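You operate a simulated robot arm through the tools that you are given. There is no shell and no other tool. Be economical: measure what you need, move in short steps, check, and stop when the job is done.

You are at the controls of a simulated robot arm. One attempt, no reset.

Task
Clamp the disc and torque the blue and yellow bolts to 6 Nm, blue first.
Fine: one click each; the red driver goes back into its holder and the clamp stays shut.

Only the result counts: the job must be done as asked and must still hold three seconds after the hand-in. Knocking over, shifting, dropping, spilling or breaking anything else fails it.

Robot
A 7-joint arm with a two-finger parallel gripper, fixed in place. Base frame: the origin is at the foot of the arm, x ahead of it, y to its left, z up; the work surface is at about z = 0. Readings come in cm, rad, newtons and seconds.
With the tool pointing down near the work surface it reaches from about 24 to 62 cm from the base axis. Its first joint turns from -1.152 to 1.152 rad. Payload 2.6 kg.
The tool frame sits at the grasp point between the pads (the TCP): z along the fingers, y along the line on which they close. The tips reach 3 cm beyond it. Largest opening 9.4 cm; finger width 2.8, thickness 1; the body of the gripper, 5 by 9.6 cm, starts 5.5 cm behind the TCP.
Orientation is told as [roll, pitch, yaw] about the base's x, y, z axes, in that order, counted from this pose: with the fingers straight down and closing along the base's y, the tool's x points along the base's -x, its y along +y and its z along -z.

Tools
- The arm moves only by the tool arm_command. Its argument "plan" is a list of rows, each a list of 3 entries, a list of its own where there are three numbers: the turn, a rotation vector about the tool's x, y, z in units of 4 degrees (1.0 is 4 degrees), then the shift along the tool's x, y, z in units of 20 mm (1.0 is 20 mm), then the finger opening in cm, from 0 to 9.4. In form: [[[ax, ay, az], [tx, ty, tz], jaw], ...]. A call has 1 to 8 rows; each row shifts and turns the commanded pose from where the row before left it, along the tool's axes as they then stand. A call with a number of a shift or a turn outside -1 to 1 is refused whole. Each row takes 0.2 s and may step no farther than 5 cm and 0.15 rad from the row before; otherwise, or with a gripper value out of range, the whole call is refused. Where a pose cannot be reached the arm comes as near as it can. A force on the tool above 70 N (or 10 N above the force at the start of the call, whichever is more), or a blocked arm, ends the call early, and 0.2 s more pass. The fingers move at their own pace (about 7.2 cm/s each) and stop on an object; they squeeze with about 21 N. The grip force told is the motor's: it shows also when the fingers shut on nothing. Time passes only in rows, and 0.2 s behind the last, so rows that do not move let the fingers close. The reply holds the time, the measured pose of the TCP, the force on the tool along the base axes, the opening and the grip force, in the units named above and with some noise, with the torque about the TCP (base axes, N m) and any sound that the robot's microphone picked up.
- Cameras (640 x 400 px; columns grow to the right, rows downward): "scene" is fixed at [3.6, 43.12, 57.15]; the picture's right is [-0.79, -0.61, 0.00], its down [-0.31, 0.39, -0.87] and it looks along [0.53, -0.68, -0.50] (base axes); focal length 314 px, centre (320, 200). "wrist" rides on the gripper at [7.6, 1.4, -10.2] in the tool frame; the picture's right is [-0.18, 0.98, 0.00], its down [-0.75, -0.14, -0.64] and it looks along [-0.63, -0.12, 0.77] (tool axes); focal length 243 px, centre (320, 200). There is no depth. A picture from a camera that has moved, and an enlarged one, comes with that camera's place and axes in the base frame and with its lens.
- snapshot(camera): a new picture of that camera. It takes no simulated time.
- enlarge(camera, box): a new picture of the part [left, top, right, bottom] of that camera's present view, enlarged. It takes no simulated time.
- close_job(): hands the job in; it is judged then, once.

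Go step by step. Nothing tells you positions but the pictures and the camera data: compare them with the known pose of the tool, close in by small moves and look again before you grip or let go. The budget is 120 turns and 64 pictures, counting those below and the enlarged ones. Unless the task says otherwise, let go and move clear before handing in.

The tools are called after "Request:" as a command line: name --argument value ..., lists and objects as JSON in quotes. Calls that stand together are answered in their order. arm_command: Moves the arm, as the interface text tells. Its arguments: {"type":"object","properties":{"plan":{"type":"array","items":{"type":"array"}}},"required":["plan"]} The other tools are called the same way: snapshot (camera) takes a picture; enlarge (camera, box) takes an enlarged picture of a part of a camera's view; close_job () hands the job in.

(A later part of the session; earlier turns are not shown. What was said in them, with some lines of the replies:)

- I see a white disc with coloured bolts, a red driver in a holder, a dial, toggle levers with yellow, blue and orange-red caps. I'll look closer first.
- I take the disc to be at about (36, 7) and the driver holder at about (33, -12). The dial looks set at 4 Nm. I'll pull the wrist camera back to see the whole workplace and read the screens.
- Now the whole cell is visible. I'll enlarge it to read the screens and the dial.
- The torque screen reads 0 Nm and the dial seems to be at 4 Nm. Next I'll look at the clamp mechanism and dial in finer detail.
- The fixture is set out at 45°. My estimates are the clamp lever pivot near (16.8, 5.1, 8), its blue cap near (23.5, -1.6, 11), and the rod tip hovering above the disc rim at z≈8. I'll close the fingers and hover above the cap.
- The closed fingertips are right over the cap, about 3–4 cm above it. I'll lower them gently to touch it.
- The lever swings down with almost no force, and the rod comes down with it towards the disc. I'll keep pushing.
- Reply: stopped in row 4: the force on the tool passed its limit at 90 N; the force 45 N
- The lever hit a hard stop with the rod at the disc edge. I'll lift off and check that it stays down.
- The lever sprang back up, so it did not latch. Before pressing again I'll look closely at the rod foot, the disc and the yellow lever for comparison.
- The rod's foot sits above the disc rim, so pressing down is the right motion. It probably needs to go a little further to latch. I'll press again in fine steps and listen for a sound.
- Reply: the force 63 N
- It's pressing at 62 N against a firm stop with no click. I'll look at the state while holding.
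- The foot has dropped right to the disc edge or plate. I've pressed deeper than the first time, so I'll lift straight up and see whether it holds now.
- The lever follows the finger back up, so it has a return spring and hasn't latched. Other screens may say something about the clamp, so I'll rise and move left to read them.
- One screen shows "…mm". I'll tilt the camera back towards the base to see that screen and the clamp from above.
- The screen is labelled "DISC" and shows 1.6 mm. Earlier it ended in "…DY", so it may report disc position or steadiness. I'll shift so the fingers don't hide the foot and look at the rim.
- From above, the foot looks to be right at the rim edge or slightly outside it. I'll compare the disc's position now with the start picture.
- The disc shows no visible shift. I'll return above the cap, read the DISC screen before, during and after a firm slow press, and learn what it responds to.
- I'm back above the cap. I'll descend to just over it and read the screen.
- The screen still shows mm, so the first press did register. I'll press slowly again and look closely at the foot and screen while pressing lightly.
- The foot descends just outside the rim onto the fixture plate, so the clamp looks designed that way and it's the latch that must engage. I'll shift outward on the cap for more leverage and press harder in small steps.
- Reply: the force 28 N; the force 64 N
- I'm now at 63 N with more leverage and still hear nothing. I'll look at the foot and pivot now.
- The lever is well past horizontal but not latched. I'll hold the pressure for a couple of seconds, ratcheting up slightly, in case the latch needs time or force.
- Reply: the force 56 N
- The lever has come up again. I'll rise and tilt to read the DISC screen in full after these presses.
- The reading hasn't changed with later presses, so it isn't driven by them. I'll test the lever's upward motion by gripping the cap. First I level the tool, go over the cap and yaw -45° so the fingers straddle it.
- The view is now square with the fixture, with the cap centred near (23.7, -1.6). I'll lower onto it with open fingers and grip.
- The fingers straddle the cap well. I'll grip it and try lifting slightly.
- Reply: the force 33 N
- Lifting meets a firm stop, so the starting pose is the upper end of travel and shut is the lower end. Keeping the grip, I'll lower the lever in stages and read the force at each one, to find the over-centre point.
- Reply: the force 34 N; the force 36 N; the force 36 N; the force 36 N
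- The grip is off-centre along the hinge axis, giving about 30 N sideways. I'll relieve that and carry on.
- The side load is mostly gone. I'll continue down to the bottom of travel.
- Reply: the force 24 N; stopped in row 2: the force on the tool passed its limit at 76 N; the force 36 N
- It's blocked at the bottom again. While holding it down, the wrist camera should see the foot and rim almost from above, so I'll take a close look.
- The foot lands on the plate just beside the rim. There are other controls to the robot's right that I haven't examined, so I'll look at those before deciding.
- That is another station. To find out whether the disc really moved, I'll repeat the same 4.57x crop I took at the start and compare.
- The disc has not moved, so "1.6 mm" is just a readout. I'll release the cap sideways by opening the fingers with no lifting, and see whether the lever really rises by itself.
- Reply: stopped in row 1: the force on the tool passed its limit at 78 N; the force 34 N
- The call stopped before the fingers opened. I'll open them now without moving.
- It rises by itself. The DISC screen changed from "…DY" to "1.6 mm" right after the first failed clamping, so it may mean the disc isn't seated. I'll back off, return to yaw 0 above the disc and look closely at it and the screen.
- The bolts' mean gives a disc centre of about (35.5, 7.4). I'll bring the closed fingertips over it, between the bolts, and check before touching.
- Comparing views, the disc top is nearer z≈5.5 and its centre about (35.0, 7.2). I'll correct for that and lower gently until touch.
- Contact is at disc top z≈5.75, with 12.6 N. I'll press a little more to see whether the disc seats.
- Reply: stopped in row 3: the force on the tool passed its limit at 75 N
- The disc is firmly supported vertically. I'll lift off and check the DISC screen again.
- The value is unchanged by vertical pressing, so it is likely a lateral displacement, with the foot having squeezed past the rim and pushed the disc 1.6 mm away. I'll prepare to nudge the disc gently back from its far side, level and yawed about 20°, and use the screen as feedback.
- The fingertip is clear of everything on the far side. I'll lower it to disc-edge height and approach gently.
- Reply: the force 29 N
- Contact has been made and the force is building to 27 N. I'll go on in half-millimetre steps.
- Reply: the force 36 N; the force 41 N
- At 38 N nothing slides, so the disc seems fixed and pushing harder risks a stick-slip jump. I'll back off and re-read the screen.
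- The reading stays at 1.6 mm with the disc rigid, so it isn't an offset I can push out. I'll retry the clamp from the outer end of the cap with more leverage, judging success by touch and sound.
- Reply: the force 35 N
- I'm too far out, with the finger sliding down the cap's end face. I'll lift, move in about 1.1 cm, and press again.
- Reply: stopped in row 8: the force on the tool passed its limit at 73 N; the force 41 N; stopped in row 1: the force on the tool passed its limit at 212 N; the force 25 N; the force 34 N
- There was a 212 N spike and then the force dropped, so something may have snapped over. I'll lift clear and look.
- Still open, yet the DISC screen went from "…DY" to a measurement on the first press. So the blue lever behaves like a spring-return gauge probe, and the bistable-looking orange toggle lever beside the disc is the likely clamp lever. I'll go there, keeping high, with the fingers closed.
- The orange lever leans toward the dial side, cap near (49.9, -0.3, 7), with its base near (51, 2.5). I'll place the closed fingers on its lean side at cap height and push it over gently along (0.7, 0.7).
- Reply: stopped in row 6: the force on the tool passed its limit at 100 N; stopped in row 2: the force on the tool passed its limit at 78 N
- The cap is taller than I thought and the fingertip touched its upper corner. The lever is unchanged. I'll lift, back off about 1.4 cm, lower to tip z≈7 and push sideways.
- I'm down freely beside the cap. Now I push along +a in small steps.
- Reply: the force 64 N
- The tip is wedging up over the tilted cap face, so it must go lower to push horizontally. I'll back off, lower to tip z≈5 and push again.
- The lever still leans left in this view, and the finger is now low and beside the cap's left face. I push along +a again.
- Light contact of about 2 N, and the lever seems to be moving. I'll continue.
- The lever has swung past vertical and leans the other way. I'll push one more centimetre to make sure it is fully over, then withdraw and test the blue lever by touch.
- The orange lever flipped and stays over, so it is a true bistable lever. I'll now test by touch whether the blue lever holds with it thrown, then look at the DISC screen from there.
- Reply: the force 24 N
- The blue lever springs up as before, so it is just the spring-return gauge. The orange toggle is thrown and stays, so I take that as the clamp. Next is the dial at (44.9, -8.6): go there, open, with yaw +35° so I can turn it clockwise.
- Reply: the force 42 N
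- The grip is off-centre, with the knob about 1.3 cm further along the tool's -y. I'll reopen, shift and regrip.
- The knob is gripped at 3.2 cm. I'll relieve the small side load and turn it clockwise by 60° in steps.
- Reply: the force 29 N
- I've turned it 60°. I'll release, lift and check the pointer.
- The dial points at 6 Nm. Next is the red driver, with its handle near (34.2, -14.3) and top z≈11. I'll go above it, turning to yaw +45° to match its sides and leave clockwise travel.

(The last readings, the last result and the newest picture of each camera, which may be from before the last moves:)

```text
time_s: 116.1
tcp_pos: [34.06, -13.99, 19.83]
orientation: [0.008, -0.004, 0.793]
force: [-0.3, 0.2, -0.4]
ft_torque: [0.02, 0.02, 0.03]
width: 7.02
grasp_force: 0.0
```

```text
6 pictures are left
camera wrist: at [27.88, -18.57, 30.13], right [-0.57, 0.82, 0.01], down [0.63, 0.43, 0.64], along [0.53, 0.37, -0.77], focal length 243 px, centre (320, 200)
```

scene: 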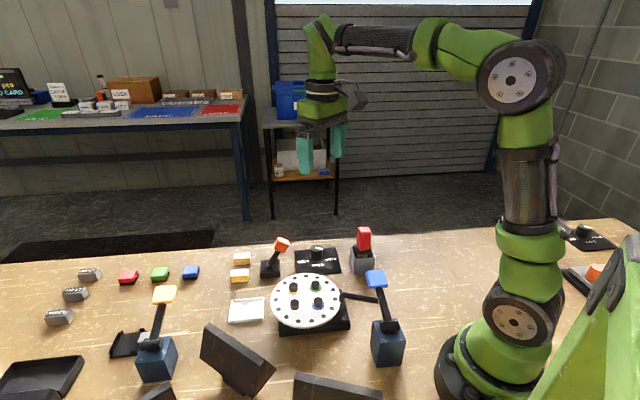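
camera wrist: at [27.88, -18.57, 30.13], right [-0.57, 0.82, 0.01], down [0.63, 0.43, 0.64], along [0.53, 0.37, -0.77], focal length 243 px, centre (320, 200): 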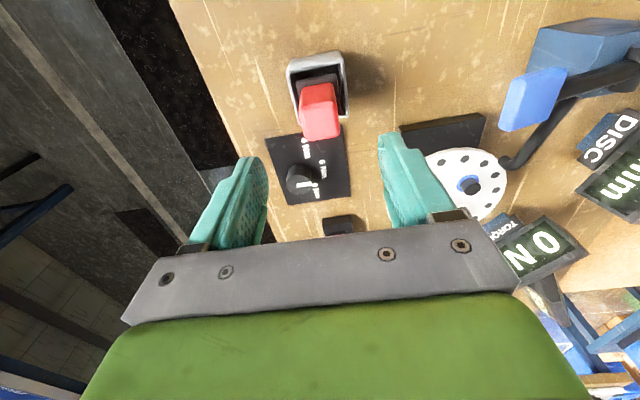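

The handle is aligned with the gripper and nearly centred at about (34.35, -13.9). I'll descend to TCP z≈9 and grip.

Request:
arm_command --plan '[[[0, 0, 0], [-0.15, 0, 1], 7], [[0, 0, 0], [0, 0, 1], 7], [[0, 0, 0], [0, 0, 1], 7], [[0, 0, 0], [0, 0, 1], 7], [[0, 0, 0], [0, 0, 0.8], 7], [[0, 0, 0], [0, 0, 0.6], 7]]'

Request:
arm_command --plan '[[[0, 0, 0], [0, 0, 0], 2], [[0, 0, 0], [0, 0, 0], 2], [[0, 0, 0], [0, 0, 0], 2]]'

```text
time_s: 117.5
tcp_pos: [34.44, -13.78, 9.01]
orientation: [0.008, -0.003, 0.788]
force: [0.1, 0.3, -0.5]
ft_torque: [0.0, -0.04, 0.01]
width: 7.01
grasp_force: 0.0
```

```text
time_s: 118.3
tcp_pos: [34.23, -13.77, 9.0]
orientation: [0.01, -0.003, 0.789]
force: [-0.4, 0.2, 1.1]
ft_torque: [0.01, -0.03, 0.01]
width: 3.76
grasp_force: 21.6
```

The driver is gripped (3.76 cm, no side load). I record the return pose as (34.3, -13.78, 9.0), yaw 0.789, and lift straight up.

Request:
arm_command --plan '[[[0, 0, 0], [0, 0, -0.5], 2], [[0, 0, 0], [0, 0, -0.5], 2], [[0, 0, 0], [0, 0, -1], 2], [[0, 0, 0], [0, 0, -1], 2], [[0, 0, 0], [0, 0, -1], 2], [[0, 0, 0], [0, 0, -1], 2], [[0, 0, 0], [0, 0, -1], 2]]'

Request:
enlarge --camera "scene" --box '[260, 150, 420, 340]'

```text
time_s: 119.9
tcp_pos: [34.41, -13.96, 21.07]
orientation: [0.009, -0.005, 0.79]
force: [-0.1, -1.1, -3.0]
ft_torque: [0.02, 0.0, 0.03]
width: 3.77
grasp_force: 21.3
```

```text
2.11 times, centred on (340, 245) of scene
camera zoom: at [3.6, 43.12, 57.15], right [-0.79, -0.61, 0.0], down [-0.31, 0.39, -0.87], along [0.53, -0.68, -0.5], focal length 662 px, centre (278, 105)
```

zoom: 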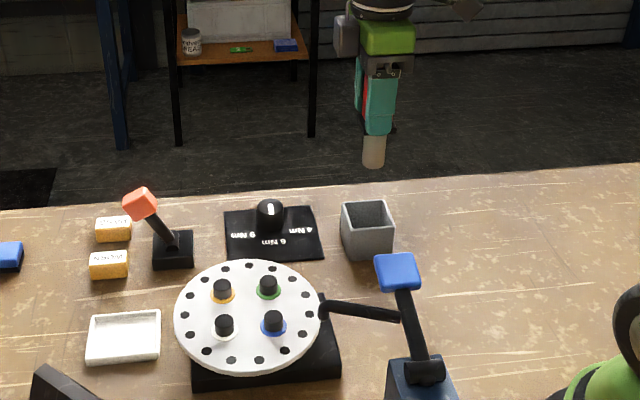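

The driver hangs straight, with its socket about 7.5 cm below the TCP. I carry it high to above the blue bolt, near (31.75, 7.2).

Request:
arm_command --plan '[[[0, 0, 0], [-0.733, 0.933, 0], 2], [[0, 0, 0], [-0.733, 0.933, 0], 2], [[0, 0, 0], [-0.733, 0.933, 0], 2], [[0, 0, 0], [-0.733, 0.933, 0], 2], [[0, 0, 0], [-0.733, 0.933, 0], 2], [[0, 0, 0], [-0.733, 0.933, 0], 2], [[0, 0, 0], [-0.733, 0.933, 0], 2], [[0, 0, 0], [-0.733, 0.933, 0], 2]]'

Request:
arm_command --plan '[[[0, 0, 0], [-0.733, 0.933, 0.3], 2], [[0, 0, 0], [0, 0, 0.7], 2], [[0, 0, 0], [0, 0, 0.6], 2], [[0, 0, 0], [0, 0, 0], 2]]'

Request:
enlarge --camera "scene" --box '[250, 230, 390, 340]'

Request:
enlarge --camera "wrist" --box '[200, 20, 460, 240]'

```text
time_s: 121.7
tcp_pos: [32.12, 5.04, 21.28]
orientation: [0.009, -0.004, 0.788]
force: [0.0, -0.3, -2.7]
ft_torque: [0.0, -0.04, 0.01]
width: 3.79
grasp_force: 20.4
```

```text
time_s: 122.7
tcp_pos: [31.72, 7.45, 18.07]
orientation: [0.008, -0.001, 0.79]
force: [0.2, 0.1, -2.9]
ft_torque: [-0.01, 0.0, -0.01]
width: 3.77
grasp_force: 21.0
```

```text
3.64 times, centred on (320, 285) of scene
camera zoom: at [3.6, 43.13, 57.15], right [-0.79, -0.61, 0.0], down [-0.31, 0.39, -0.87], along [0.53, -0.68, -0.5], focal length 1144 px, centre (320, -109)
```

zoom: 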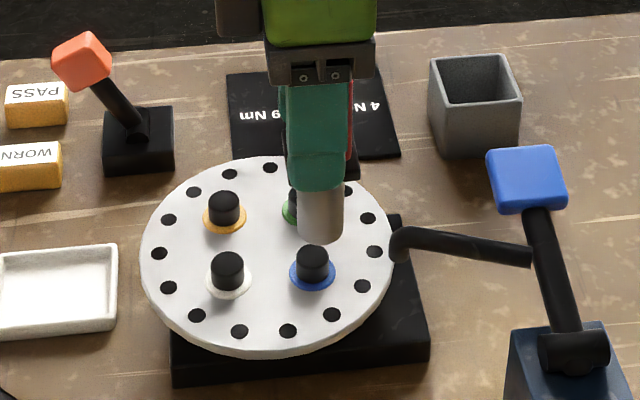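

```text
1.82 times, centred on (330, 130) of wrist
camera zoom: at [25.49, 2.91, 28.29], right [-0.57, 0.82, 0.01], down [0.63, 0.43, 0.64], along [0.53, 0.37, -0.77], focal length 441 px, centre (302, 327)
```

zoom: 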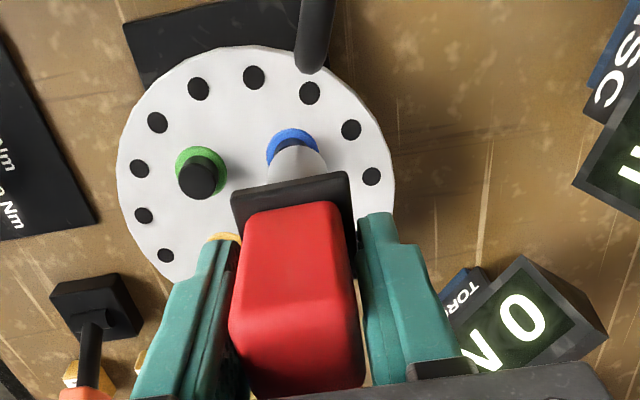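

From the two views, the socket needs to move about (+0.47, +0.11) cm to sit over the blue bolt. I'll correct and lower until contact.

Request:
arm_command --plan '[[[0, 0, 0], [-0.205, -0.128, 0], 2], [[0, 0, 0], [0, 0, 0.4], 2], [[0, 0, 0], [0, 0, 0.4], 2], [[0, 0, 0], [0, 0, 0.2], 2], [[0, 0, 0], [0, 0, 0], 2]]'

Request:
arm_command --plan '[[[0, 0, 0], [0, 0, 0.15], 2], [[0, 0, 0], [0, 0, 0.15], 2], [[0, 0, 0], [0, 0, 0], 2]]'

```text
time_s: 123.9
tcp_pos: [32.2, 7.49, 15.97]
orientation: [0.008, -0.004, 0.789]
force: [0.7, 0.2, -2.2]
ft_torque: [-0.03, -0.03, -0.03]
width: 3.74
grasp_force: 20.9
```

```text
time_s: 124.7
tcp_pos: [32.13, 7.45, 15.45]
orientation: [0.008, -0.004, 0.789]
force: [-0.9, 0.5, -2.1]
ft_torque: [0.02, -0.01, -0.02]
width: 3.78
grasp_force: 20.9
```

Request:
arm_command --plan '[[[0, 0, 0], [0, 0, 0.15], 2], [[0, 0, 0], [0, 0, 0.15], 2], [[0, 0, 0], [0, 0, 0], 2]]'

Request:
arm_command --plan '[[[0, 0, 0], [0, 0, 0.15], 2], [[0, 0, 0], [0, 0, 0.15], 2], [[0, 0, 0], [0, 0, 0], 2]]'

```text
time_s: 125.5
tcp_pos: [32.27, 7.62, 14.92]
orientation: [0.007, -0.006, 0.789]
force: [-1.9, -0.5, 11.4]
ft_torque: [-0.11, 0.21, -0.01]
width: 3.78
grasp_force: 21.0
```

```text
time_s: 126.3
tcp_pos: [32.36, 7.58, 14.3]
orientation: [0.008, -0.004, 0.791]
force: [3.1, 1.2, 14.0]
ft_torque: [0.02, -0.21, 0.0]
width: 3.76
grasp_force: 21.0
```

There's contact around 15.0 with a further 0.6 cm of travel, so the socket seems to be going over the head. I'll start turning clockwise and watch the torque and sound.

Request:
arm_command --plan '[[[0, 0, 1], [0, 0, 0], 2], [[0, 0, 1], [0, 0, 0], 2], [[0, 0, 1], [0, 0, 0], 2], [[0, 0, 1], [0, 0, 0], 2]]'

```text
time_s: 127.3
tcp_pos: [32.15, 7.51, 14.27]
orientation: [0.009, -0.003, 0.51]
force: [2.1, 0.0, 12.3]
ft_torque: [-0.02, -0.14, 0.06]
width: 3.77
grasp_force: 21.5
```

Request:
arm_command --plan '[[[0, 0, 1], [0, 0, 0], 2], [[0, 0, 1], [0, 0, 0], 2], [[0, 0, 1], [0, 0, 0], 2]]'

Request:
arm_command --plan '[[[0, 0, 1], [0, 0, 0], 2], [[0, 0, 1], [0, 0, 0], 2], [[0, 0, 1], [0, 0, 0], 2]]'

```text
time_s: 128.1
tcp_pos: [32.11, 7.54, 14.34]
orientation: [0.011, 0.0, 0.301]
force: [1.3, -0.2, 11.0]
ft_torque: [-0.02, -0.06, 0.06]
width: 3.78
grasp_force: 21.1
```

```text
time_s: 128.9
tcp_pos: [32.1, 7.56, 14.22]
orientation: [0.009, 0.003, 0.088]
force: [-0.7, 0.3, 10.0]
ft_torque: [0.02, -0.02, 0.0]
width: 3.76
grasp_force: 21.1
```

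There's little torque so far. I'll press down further to feel whether the socket is seated.

Request:
arm_command --plan '[[[0, 0, 0], [0, 0, 0.1], 2], [[0, 0, 0], [0, 0, 0.1], 2], [[0, 0, 0], [0, 0, 0], 2]]'

Request:
arm_command --plan '[[[0, 0, 0], [0, 0, 0.1], 2], [[0, 0, 0], [0, 0, 0.1], 2], [[0, 0, 0], [0, 0, 0], 2]]'

```text
time_s: 129.7
tcp_pos: [32.27, 7.56, 13.84]
orientation: [0.011, 0.001, 0.089]
force: [-0.5, -0.6, 13.8]
ft_torque: [-0.08, -0.05, 0.01]
width: 3.8
grasp_force: 21.1
```

```text
time_s: 130.5
tcp_pos: [32.27, 7.46, 13.44]
orientation: [0.009, 0.001, 0.091]
force: [0.7, -0.3, 14.3]
ft_torque: [-0.05, 0.01, -0.01]
width: 3.76
grasp_force: 20.8
```

The force is constant at about 14 N, so the fingers are slipping down the handle. I'll keep lowering until they bottom on the collar, so I can press properly.

Request:
arm_command --plan '[[[0, 0, 0], [0, 0, 0.1], 2], [[0, 0, 0], [0, 0, 0.1], 2], [[0, 0, 0], [0, 0, 0], 2]]'

Request:
arm_command --plan '[[[0, 0, 0], [0, 0, 0.1], 2], [[0, 0, 0], [0, 0, 0], 2]]'

```text
time_s: 131.3
tcp_pos: [32.13, 7.43, 13.12]
orientation: [0.008, 0.001, 0.09]
force: [-0.5, -2.2, 14.1]
ft_torque: [-0.12, -0.02, 0.01]
width: 3.75
grasp_force: 20.4
```

```text
time_s: 131.9
tcp_pos: [32.19, 7.56, 12.92]
orientation: [0.008, 0.001, 0.094]
force: [1.2, -2.0, 13.6]
ft_torque: [-0.1, -0.05, 0.02]
width: 3.77
grasp_force: 20.7
```

Request:
enlarge --camera "scene" --box '[270, 230, 370, 310]'

```text
5.00 times, centred on (320, 270) of scene
camera zoom: at [3.59, 43.12, 57.15], right [-0.79, -0.61, 0.0], down [-0.31, 0.39, -0.87], along [0.53, -0.68, -0.5], focal length 1573 px, centre (320, -150)
```

zoom: 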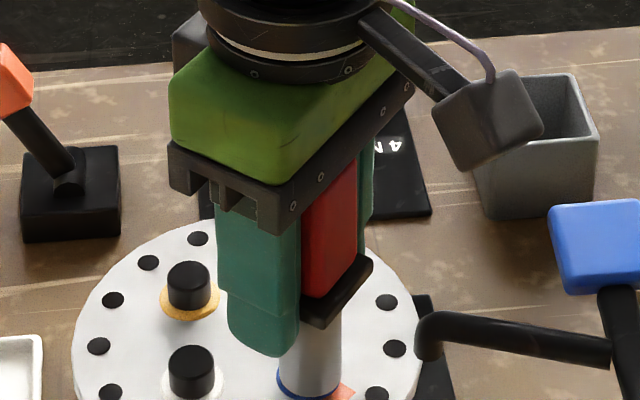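

The socket is fully over the blue bolt, resting on the blue washer, and was seated at TCP z≈15.0. I've just slid 2.1 cm down the handle. I'll open slightly, rise back to z 15.0 and regrip so the return geometry is right.

Request:
arm_command --plan '[[[0, 0, 0], [0, 0, -0.03], 4.6], [[0, 0, 0], [0, 0, 0], 4.6], [[0, 0, 0], [0, 0, -0.5], 4.6], [[0, 0, 0], [0, 0, -0.5], 4.6], [[0, 0, 0], [0, 0, 0], 2], [[0, 0, 0], [0, 0, 0], 2], [[0, 0, 0], [0, 0, 0], 2]]'

```text
time_s: 133.5
tcp_pos: [32.16, 7.58, 14.89]
orientation: [0.008, 0.003, 0.09]
force: [0.3, 0.1, 0.5]
ft_torque: [-0.01, -0.07, 0.02]
width: 3.76
grasp_force: 21.4
```

I've regripped at z 14.9 with no side load. I'll continue turning clockwise in small steps.

Request:
arm_command --plan '[[[0, 0, 1], [0, 0, 0.05], 2], [[0, 0, 1], [0, 0, 0], 2], [[0, 0, 1], [0, 0, 0], 2]]'

Request:
arm_command --plan '[[[0, 0, 1], [0, 0, 0], 2], [[0, 0, 1], [0, 0, 0], 2], [[0, 0, 1], [0, 0, 0], 2]]'

Request:
arm_command --plan '[[[0, 0, 1], [0, 0, 0], 2], [[0, 0, 1], [0, 0, 0], 2], [[0, 0, 1], [0, 0, 0], 2]]'

```text
time_s: 134.3
tcp_pos: [32.2, 7.67, 14.88]
orientation: [0.009, 0.008, -0.118]
force: [0.1, -0.1, 1.6]
ft_torque: [0.0, 0.0, 0.03]
width: 3.79
grasp_force: 21.0
```

```text
time_s: 135.1
tcp_pos: [32.13, 7.52, 14.8]
orientation: [0.007, 0.004, -0.328]
force: [-0.2, -0.4, 1.6]
ft_torque: [0.04, 0.02, -0.02]
width: 3.76
grasp_force: 21.1
```

```text
time_s: 135.9
tcp_pos: [32.17, 7.51, 14.85]
orientation: [0.005, 0.008, -0.54]
force: [0.0, 0.5, 0.9]
ft_torque: [0.03, 0.03, -0.04]
width: 3.77
grasp_force: 21.1
```

No click yet. I'll add light downward pressure and keep turning.

Request:
arm_command --plan '[[[0, 0, 0], [0, 0, 0.08], 2], [[0, 0, 1], [0, 0, 0.02], 2], [[0, 0, 1], [0, 0, 0], 2], [[0, 0, 1], [0, 0, 0], 2]]'

Request:
arm_command --plan '[[[0, 0, 1], [0, 0, 0], 2], [[0, 0, 1], [0, 0, 0], 2], [[0, 0, 1], [0, 0, 0], 2]]'

```text
time_s: 136.9
tcp_pos: [32.28, 7.58, 14.6]
orientation: [0.004, 0.008, -0.748]
force: [2.4, -0.6, 10.2]
ft_torque: [0.01, -0.09, 0.01]
width: 3.79
grasp_force: 21.6
```

```text
time_s: 137.7
tcp_pos: [32.16, 7.5, 14.64]
orientation: [0.002, 0.009, -0.957]
force: [0.7, 0.1, 12.3]
ft_torque: [-0.02, -0.06, 0.01]
width: 3.75
grasp_force: 21.5
```

Request:
arm_command --plan '[[[0, 0, 1], [0, 0, 0], 2], [[0, 0, 1], [0, 0, 0], 2], [[0, 0, 1], [0, 0, 0], 2], [[0, 0, 1], [0, 0, 0], 2]]'

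Request:
arm_command --plan '[[[0, 0, 1], [0, 0, 0], 2], [[0, 0, 1], [0, 0, 0], 2], [[0, 0, 1], [0, 0, 0], 2], [[0, 0, 1], [0, 0, 0], 2]]'

```text
time_s: 138.7
tcp_pos: [32.22, 7.56, 14.55]
orientation: [0.0, 0.009, -1.238]
force: [0.4, 0.3, 12.5]
ft_torque: [0.01, -0.03, 0.0]
width: 3.78
grasp_force: 20.9
```

```text
time_s: 139.7
tcp_pos: [32.2, 7.52, 14.49]
orientation: [-0.003, 0.008, -1.515]
force: [0.6, 1.0, 13.0]
ft_torque: [0.04, -0.01, 0.01]
width: 3.77
grasp_force: 20.5
```

It has turned 132° with no resistance and no click. The bolt may simply have slack, so I'll keep turning while the wrist joint allows.

Request:
arm_command --plan '[[[0, 0, 1], [0, 0, 0], 2], [[0, 0, 1], [0, 0, 0], 2], [[0, 0, 1], [0, 0, 0], 2], [[0, 0, 1], [0, 0, 0], 2]]'

Request:
arm_command --plan '[[[0, 0, 1], [0, 0, 0], 2], [[0, 0, 1], [0, 0, 0], 2], [[0, 0, 1], [0, 0, 0], 2], [[0, 0, 1], [0, 0, 0], 2]]'

```text
time_s: 140.7
tcp_pos: [32.1, 7.56, 14.62]
orientation: [-0.006, 0.008, -1.793]
force: [1.0, -0.9, 12.6]
ft_torque: [-0.07, -0.08, -0.01]
width: 3.8
grasp_force: 21.2
```

```text
time_s: 141.7
tcp_pos: [32.21, 7.57, 14.74]
orientation: [-0.006, 0.004, -2.074]
force: [0.8, -0.7, 10.5]
ft_torque: [-0.07, -0.04, 0.05]
width: 3.77
grasp_force: 21.1
```

164° with no click means something is not engaging. I'll lift off, rewind to yaw +0.79, and take one picture covering the bolt and the TORQUE screen.

Request:
arm_command --plan '[[[0, 0, 0], [0, 0, -1], 2], [[0, 0, 0], [0, 0, -1], 2], [[0, 0, -1], [0, 0, -0.3], 2], [[0, 0, -1], [0, 0, 0], 2], [[0, 0, -1], [0, 0, 0], 2], [[0, 0, -1], [0, 0, 0], 2], [[0, 0, -1], [0, 0, 0], 2], [[0, 0, -1], [0, 0, 0], 2]]'

Request:
arm_command --plan '[[[0, 0, -1], [0, 0, 0], 2], [[0, 0, -1], [0, 0, 0], 2], [[0, 0, -1], [0, 0, 0], 2], [[0, 0, -1], [0, 0, 0], 2], [[0, 0, -1], [0, 0, 0], 2], [[0, 0, -1], [0, 0, 0], 2], [[0, 0, -1], [0, 0, 0], 2], [[0, 0, -1], [0, 0, 0], 2]]'

Request:
arm_command --plan '[[[0, 0, -1], [0, 0, 0], 2], [[0, 0, -1], [0, 0, 0], 2], [[0, 0, -1], [0, 0, 0], 2], [[0, 0, -1], [0, 0, 0], 2], [[0, 0, -1], [0, 0, 0], 2], [[0, 0, -1], [0, 0, 0], 2], [[0, 0, -1], [0, 0, 0], 2], [[0, 0, -1], [0, 0, 0], 2]]'

Request:
arm_command --plan '[[[0, 0, -1], [0, 0, 0], 2], [[0, 0, -1], [0, 0, 0], 2], [[0, 0, -1], [0, 0, 0], 2], [[0, 0, -1], [0, 0, 0], 2], [[0, 0, -1], [0, 0, 0], 2], [[0, 0, -1], [0, 0, 0], 2], [[0, 0, -1], [0, 0, 0], 2], [[0, 0, -1], [0, 0, 0], 2]]'

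Request:
arm_command --plan '[[[0, 0, -1], [0, 0, 0], 2], [[0, 0, -1], [0, 0, 0], 2], [[0, 0, -1], [0, 0, 0], 2], [[0, 0, -1], [0, 0, 0], 2], [[0, 0, -1], [0, 0, 0], 2], [[0, 0, -1], [0, 0, 0], 2], [[0, 0, -1], [0, 0, 0], 2], [[0, 0, -1], [0, 0, 0], 2]]'

Request:
arm_command --plan '[[[0, 0, -1], [0, 0, 0], 2], [[0, 0, -1], [0, 0, 0], 2], [[0, 0, -1], [0, 0, 0], 2]]'

Request:
snapshot --camera "wrist"

```text
time_s: 143.5
tcp_pos: [32.08, 7.51, 19.22]
orientation: [-0.004, 0.008, -1.65]
force: [-0.1, 0.4, -2.5]
ft_torque: [-0.04, 0.01, -0.04]
width: 3.78
grasp_force: 21.4
```

```text
time_s: 145.3
tcp_pos: [32.19, 7.53, 19.18]
orientation: [-0.001, 0.009, -1.095]
force: [-1.2, -0.3, -3.0]
ft_torque: [-0.03, 0.0, 0.01]
width: 3.78
grasp_force: 21.1
```

```text
time_s: 147.1
tcp_pos: [32.08, 7.43, 19.21]
orientation: [0.005, 0.007, -0.536]
force: [-0.6, 0.5, -2.5]
ft_torque: [0.02, -0.01, 0.01]
width: 3.78
grasp_force: 20.9
```

```text
time_s: 148.9
tcp_pos: [32.2, 7.46, 19.13]
orientation: [0.01, 0.003, 0.021]
force: [0.7, -0.7, -3.1]
ft_torque: [-0.01, 0.0, 0.05]
width: 3.77
grasp_force: 21.2
```

```text
time_s: 150.7
tcp_pos: [32.19, 7.54, 19.2]
orientation: [0.009, 0.0, 0.583]
force: [0.0, 0.4, -3.6]
ft_torque: [0.01, -0.02, 0.0]
width: 3.78
grasp_force: 20.8
```

```text
time_s: 151.5
tcp_pos: [32.12, 7.4, 19.22]
orientation: [0.009, -0.004, 0.789]
force: [0.3, -0.2, -2.4]
ft_torque: [-0.01, 0.02, 0.01]
width: 3.77
grasp_force: 21.1
```

```text
1 pictures are left
camera wrist: at [25.91, 2.99, 29.47], right [-0.57, 0.82, 0.01], down [0.63, 0.43, 0.64], along [0.52, 0.37, -0.77], focal length 243 px, centre (320, 200)
```

wrist: 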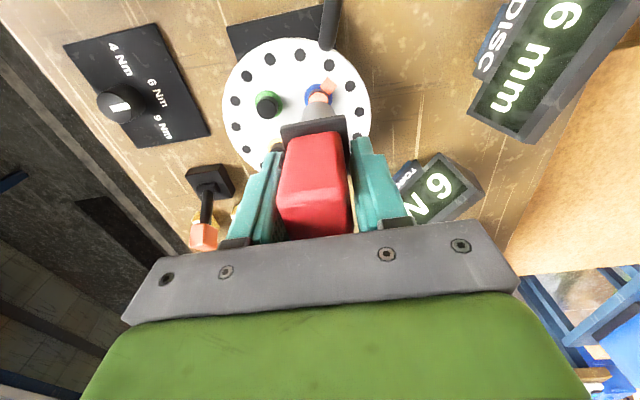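

The TORQUE screen now shows 6 Nm and a paint mark has appeared beside the blue bolt, so blue is done (within the first ~35°). Now yellow, about 6.93 cm further along +x at (39.1, 7.55). I'll move over and lower by feel.

Request:
arm_command --plan '[[[0, 0, 0], [-0.82, -0.815, 0], 2], [[0, 0, 0], [-0.82, -0.815, 0], 2], [[0, 0, 0], [-0.82, -0.815, 0], 2], [[0, 0, 0], [0, 0, 0], 2], [[0, 0, 0], [0, 0, 0.4], 2], [[0, 0, 0], [0, 0, 0.3], 2], [[0, 0, 0], [0, 0, 0], 2]]'

Request:
arm_command --plan '[[[0, 0, 0], [0, 0, 0.2], 2], [[0, 0, 0], [0, 0, 0.15], 2], [[0, 0, 0], [0, 0, 0], 2]]'

```text
time_s: 153.1
tcp_pos: [39.15, 7.62, 17.87]
orientation: [0.01, -0.001, 0.793]
force: [-0.2, -0.1, -3.4]
ft_torque: [0.03, 0.01, 0.03]
width: 3.73
grasp_force: 20.3
```

```text
time_s: 153.9
tcp_pos: [39.11, 7.55, 17.06]
orientation: [0.009, -0.003, 0.787]
force: [-0.3, -0.5, -2.4]
ft_torque: [0.04, -0.01, 0.01]
width: 3.78
grasp_force: 20.7
```

Request:
arm_command --plan '[[[0, 0, 0], [0, 0, 0.2], 2], [[0, 0, 0], [0, 0, 0.1], 2], [[0, 0, 0], [0, 0, 0], 2]]'

Request:
arm_command --plan '[[[0, 0, 0], [0, 0, 0.2], 2], [[0, 0, 0], [0, 0, 0.1], 2], [[0, 0, 0], [0, 0, 0], 2]]'

```text
time_s: 154.7
tcp_pos: [39.12, 7.56, 16.41]
orientation: [0.007, -0.005, 0.789]
force: [-0.4, 0.7, -3.5]
ft_torque: [0.0, -0.01, -0.02]
width: 3.77
grasp_force: 20.8
```

```text
time_s: 155.5
tcp_pos: [39.1, 7.59, 16.08]
orientation: [0.008, -0.004, 0.789]
force: [0.3, 0.0, -3.0]
ft_torque: [0.05, 0.0, -0.02]
width: 3.77
grasp_force: 20.9
```

It has passed the bolt-top height without contact, so the socket is going over the yellow head. I'll continue to the seat.

Request:
arm_command --plan '[[[0, 0, 0], [0, 0, 0.2], 2], [[0, 0, 0], [0, 0, 0.2], 2], [[0, 0, 0], [0, 0, 0.1], 2], [[0, 0, 0], [0, 0, 0], 2]]'

Request:
arm_command --plan '[[[0, 0, 0], [0, 0, 0.12], 2], [[0, 0, 0], [0, 0, 0], 2]]'

```text
time_s: 156.5
tcp_pos: [39.15, 7.61, 14.94]
orientation: [0.01, -0.003, 0.788]
force: [-1.0, -1.4, 0.1]
ft_torque: [-0.13, 0.05, 0.01]
width: 3.76
grasp_force: 20.7
```

```text
time_s: 157.1
tcp_pos: [39.07, 7.53, 14.62]
orientation: [0.006, -0.006, 0.788]
force: [-2.2, -1.4, 9.1]
ft_torque: [-0.18, 0.26, 0.0]
width: 3.78
grasp_force: 20.9
```

Seated on the yellow bolt with 9 N, like the blue one. I now turn clockwise in small steps, watching the torque drop and any sound.

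Request:
arm_command --plan '[[[0, 0, 1], [0, 0, 0.03], 2], [[0, 0, 1], [0, 0, 0], 2], [[0, 0, 1], [0, 0, 0], 2], [[0, 0, 1], [0, 0, 0], 2]]'

Request:
arm_command --plan '[[[0, 0, 1], [0, 0, 0], 2], [[0, 0, 1], [0, 0, 0], 2], [[0, 0, 1], [0, 0, 0], 2]]'

Request:
arm_command --plan '[[[0, 0, 1], [0, 0, 0], 2], [[0, 0, 1], [0, 0, 0], 2], [[0, 0, 1], [0, 0, 0], 2]]'

```text
time_s: 158.1
tcp_pos: [39.22, 7.62, 14.66]
orientation: [0.011, -0.002, 0.508]
force: [2.5, -2.1, 10.5]
ft_torque: [-0.16, -0.17, 0.06]
width: 3.79
grasp_force: 20.7
```

```text
time_s: 158.9
tcp_pos: [39.14, 7.56, 14.56]
orientation: [0.008, 0.0, 0.301]
force: [1.7, -1.5, 10.9]
ft_torque: [-0.18, -0.02, 0.03]
width: 3.75
grasp_force: 20.9
```

```text
time_s: 159.7
tcp_pos: [39.08, 7.58, 14.44]
orientation: [0.008, 0.002, 0.089]
force: [-0.5, -1.5, 10.6]
ft_torque: [-0.2, -0.01, 0.01]
width: 3.78
grasp_force: 21.0
```

The signature matches blue's. I'll use the last picture to verify the yellow bolt's mark.

Request:
enlarge --camera "scene" --box '[260, 250, 370, 330]'

```text
5.00 times, centred on (315, 290) of scene
camera zoom: at [3.59, 43.12, 57.15], right [-0.79, -0.61, 0.0], down [-0.31, 0.39, -0.87], along [0.53, -0.68, -0.5], focal length 1573 px, centre (345, -250)
```

zoom: 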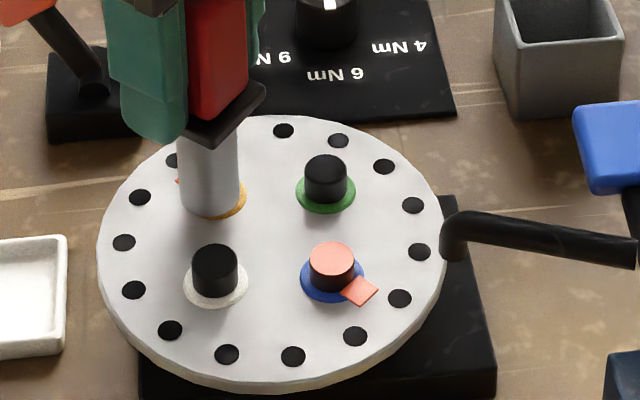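

Blue shows its mark, and the yellow bolt's mark peeks out beside the socket, so both are torqued. Now I'll lift, rewind to yaw 0.789 and carry the driver back to its holder.

Request:
arm_command --plan '[[[0, 0, 0], [0, 0, -0.8], 2], [[0, 0, 0], [0, 0, -1], 2], [[0, 0, 0], [0, 0, -1], 2], [[0, 0, 0], [0, 0, -0.8], 2], [[0, 0, -1], [0, 0, 0], 2], [[0, 0, -1], [0, 0, 0], 2], [[0, 0, -1], [0, 0, 0], 2], [[0, 0, -1], [0, 0, 0], 2]]'

Request:
arm_command --plan '[[[0, 0, -1], [0, 0, 0], 2], [[0, 0, -1], [0, 0, 0], 2], [[0, 0, -1], [0, 0, 0], 2], [[0, 0, -1], [0, 0, 0], 2], [[0, 0, -1], [0, 0, 0], 2], [[0, 0, -1], [0, 0, 0], 2], [[0, 0, 0], [0, 0, 0], 2]]'

```text
time_s: 161.5
tcp_pos: [39.19, 7.42, 21.75]
orientation: [0.008, -0.001, 0.372]
force: [0.4, 0.3, -3.2]
ft_torque: [0.04, 0.0, 0.02]
width: 3.77
grasp_force: 20.6
```

```text
time_s: 163.1
tcp_pos: [39.2, 7.59, 21.89]
orientation: [0.009, -0.002, 0.79]
force: [0.9, 0.0, -2.2]
ft_torque: [0.04, 0.01, 0.01]
width: 3.75
grasp_force: 21.1
```

Request:
arm_command --plan '[[[0, 0, 0], [0.93, -0.582, 0], 2], [[0, 0, 0], [0.93, -0.582, 0], 2], [[0, 0, 0], [0.93, -0.582, 0], 2], [[0, 0, 0], [0.93, -0.582, 0], 2], [[0, 0, 0], [0.93, -0.582, 0], 2], [[0, 0, 0], [0.93, -0.582, 0], 2], [[0, 0, 0], [0.93, -0.582, 0], 2], [[0, 0, 0], [0.93, -0.582, 0], 2]]'

Request:
arm_command --plan '[[[0, 0, 0], [0.93, -0.582, 0], 2], [[0, 0, 0], [0.93, -0.582, 0], 2], [[0, 0, 0], [0, 0, 0], 2], [[0, 0, 0], [0, 0, 0], 2]]'

```text
time_s: 164.9
tcp_pos: [35.23, -9.64, 21.68]
orientation: [0.01, -0.004, 0.791]
force: [0.0, -0.6, -3.4]
ft_torque: [0.02, 0.0, 0.0]
width: 3.79
grasp_force: 20.9
```

```text
time_s: 165.9
tcp_pos: [34.21, -13.82, 21.72]
orientation: [0.008, -0.003, 0.79]
force: [-0.2, 0.7, -2.9]
ft_torque: [0.0, -0.03, -0.01]
width: 3.77
grasp_force: 20.9
```

I'm over the holder at the recorded pose. I'll lower with care near the end.

Request:
arm_command --plan '[[[0, 0, 0], [-0.03, 0, 0.8], 2], [[0, 0, 0], [0, 0, 0.8], 2], [[0, 0, 0], [0, 0, 0.8], 2], [[0, 0, 0], [0, 0, 0.8], 2], [[0, 0, 0], [0, 0, 0.8], 2], [[0, 0, 0], [0, 0, 0.7], 2], [[0, 0, 0], [0, 0, 0.5], 2], [[0, 0, 0], [0, 0, 0], 2]]'

Request:
arm_command --plan '[[[0, 0, 0], [0, 0, 0.2], 2], [[0, 0, 0], [0, 0, 0.2], 2], [[0, 0, 0], [0, 0, 0], 2]]'

```text
time_s: 167.7
tcp_pos: [34.31, -13.8, 11.19]
orientation: [0.008, -0.005, 0.789]
force: [-0.5, -0.2, -2.8]
ft_torque: [0.05, 0.03, -0.01]
width: 3.77
grasp_force: 21.3
```

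```text
time_s: 168.5
tcp_pos: [34.29, -13.77, 10.38]
orientation: [0.009, -0.004, 0.788]
force: [-0.7, 0.8, -2.1]
ft_torque: [-0.01, -0.02, 0.01]
width: 3.77
grasp_force: 20.6
```

Request:
arm_command --plan '[[[0, 0, 0], [0, 0, 0.2], 2], [[0, 0, 0], [0, 0, 0.2], 2], [[0, 0, 0], [0, 0, 0.1], 2], [[0, 0, 0], [0, 0, 0], 2]]'

Request:
arm_command --plan '[[[0, 0, 0], [0, 0, 0.1], 2], [[0, 0, 0], [0, 0, 0.1], 2], [[0, 0, 0], [0, 0, 0], 2]]'

```text
time_s: 169.5
tcp_pos: [34.28, -13.7, 9.36]
orientation: [0.009, -0.004, 0.789]
force: [0.1, 0.2, -2.4]
ft_torque: [0.0, -0.03, 0.01]
width: 3.77
grasp_force: 20.9
```

```text
time_s: 170.3
tcp_pos: [34.23, -13.69, 8.9]
orientation: [0.008, -0.003, 0.787]
force: [0.4, -1.1, -1.8]
ft_torque: [0.01, -0.02, -0.01]
width: 3.76
grasp_force: 21.4
```

Request:
arm_command --plan '[[[0, 0, 0], [0, 0, 0.08], 2], [[0, 0, 0], [0, 0, 0.08], 2], [[0, 0, 0], [0, 0, 0], 2]]'

```text
time_s: 171.1
tcp_pos: [34.25, -13.74, 8.63]
orientation: [0.01, -0.004, 0.789]
force: [-1.7, 0.9, 5.6]
ft_torque: [-0.01, 0.27, -0.03]
width: 3.77
grasp_force: 20.9
```

Support is felt exactly at the expected depth, so the driver is seated in its holder. I release it and rise straight up.

Request:
arm_command --plan '[[[0, 0, 0], [0, 0, 0], 5], [[0, 0, 0], [0, 0, 0], 7], [[0, 0, 0], [0, 0, 0], 7], [[0, 0, 0], [0, 0, -0.5], 7], [[0, 0, 0], [0, 0, -1], 7], [[0, 0, 0], [0, 0, -1], 7], [[0, 0, 0], [0, 0, -1], 7], [[0, 0, 0], [0, 0, -1], 7]]'

Request:
arm_command --plan '[[[0, 0, 0], [0, 0, -1], 7], [[0, 0, 0], [0, 0, -1], 7], [[0, 0, 0], [0, 0, -1], 7], [[0, 0, 0], [0, 0, 0], 7]]'

```text
time_s: 172.9
tcp_pos: [34.24, -13.8, 17.77]
orientation: [0.01, -0.004, 0.789]
force: [-0.2, 0.5, -0.3]
ft_torque: [0.02, 0.0, 0.0]
width: 7.01
grasp_force: 0.0
```

```text
time_s: 173.9
tcp_pos: [34.32, -13.87, 23.76]
orientation: [0.009, -0.005, 0.791]
force: [0.6, 0.7, 0.3]
ft_torque: [-0.02, -0.01, 0.02]
width: 6.98
grasp_force: 0.0
```

The driver has been let go (no load on the tool) and the gripper is well clear. All pictures are used, so I hand in.

Request:
close_job

```text
The job is handed in.
```

I've handed the job in: both bolts look torqued to 6 Nm, blue first, and the driver is back in its holder, but I'm not certain the disc was clamped.

- **Clamp:** I pressed the blue lever with its arm over the disc several times, some of them hard. Forces peaked above 70 N, with one spike of 212 N, and it sprang back open each time. I then threw the orange toggle beside the dial, which stayed over, and took it to be the clamp only because nothing else held. The DISC screen changed to "1.6 mm" around my first two presses and stayed there. I saw no movement of the disc, but I can't explain that reading.
- **Contact with the disc:** while looking for the cause, I pressed down on the disc (peak 75 N) and pushed its rim sideways (about 38 N). I felt no movement.
- **Torque:** the dial is at 6 Nm. After blue, the TORQUE screen read what I took for a 6, though I saw it at an angle. The blue bolt carries an orange mark, and I saw the edge of one at the yellow bolt.
- **Clicks:** the microphone reported none, so I could not confirm one click each. I also turned blue about 120° further before I noticed its mark, so an extra click there is possible.
- **Driver:** it went down into the holder and met the bottom at the expected depth. I had no pictures left to check it afterwards.
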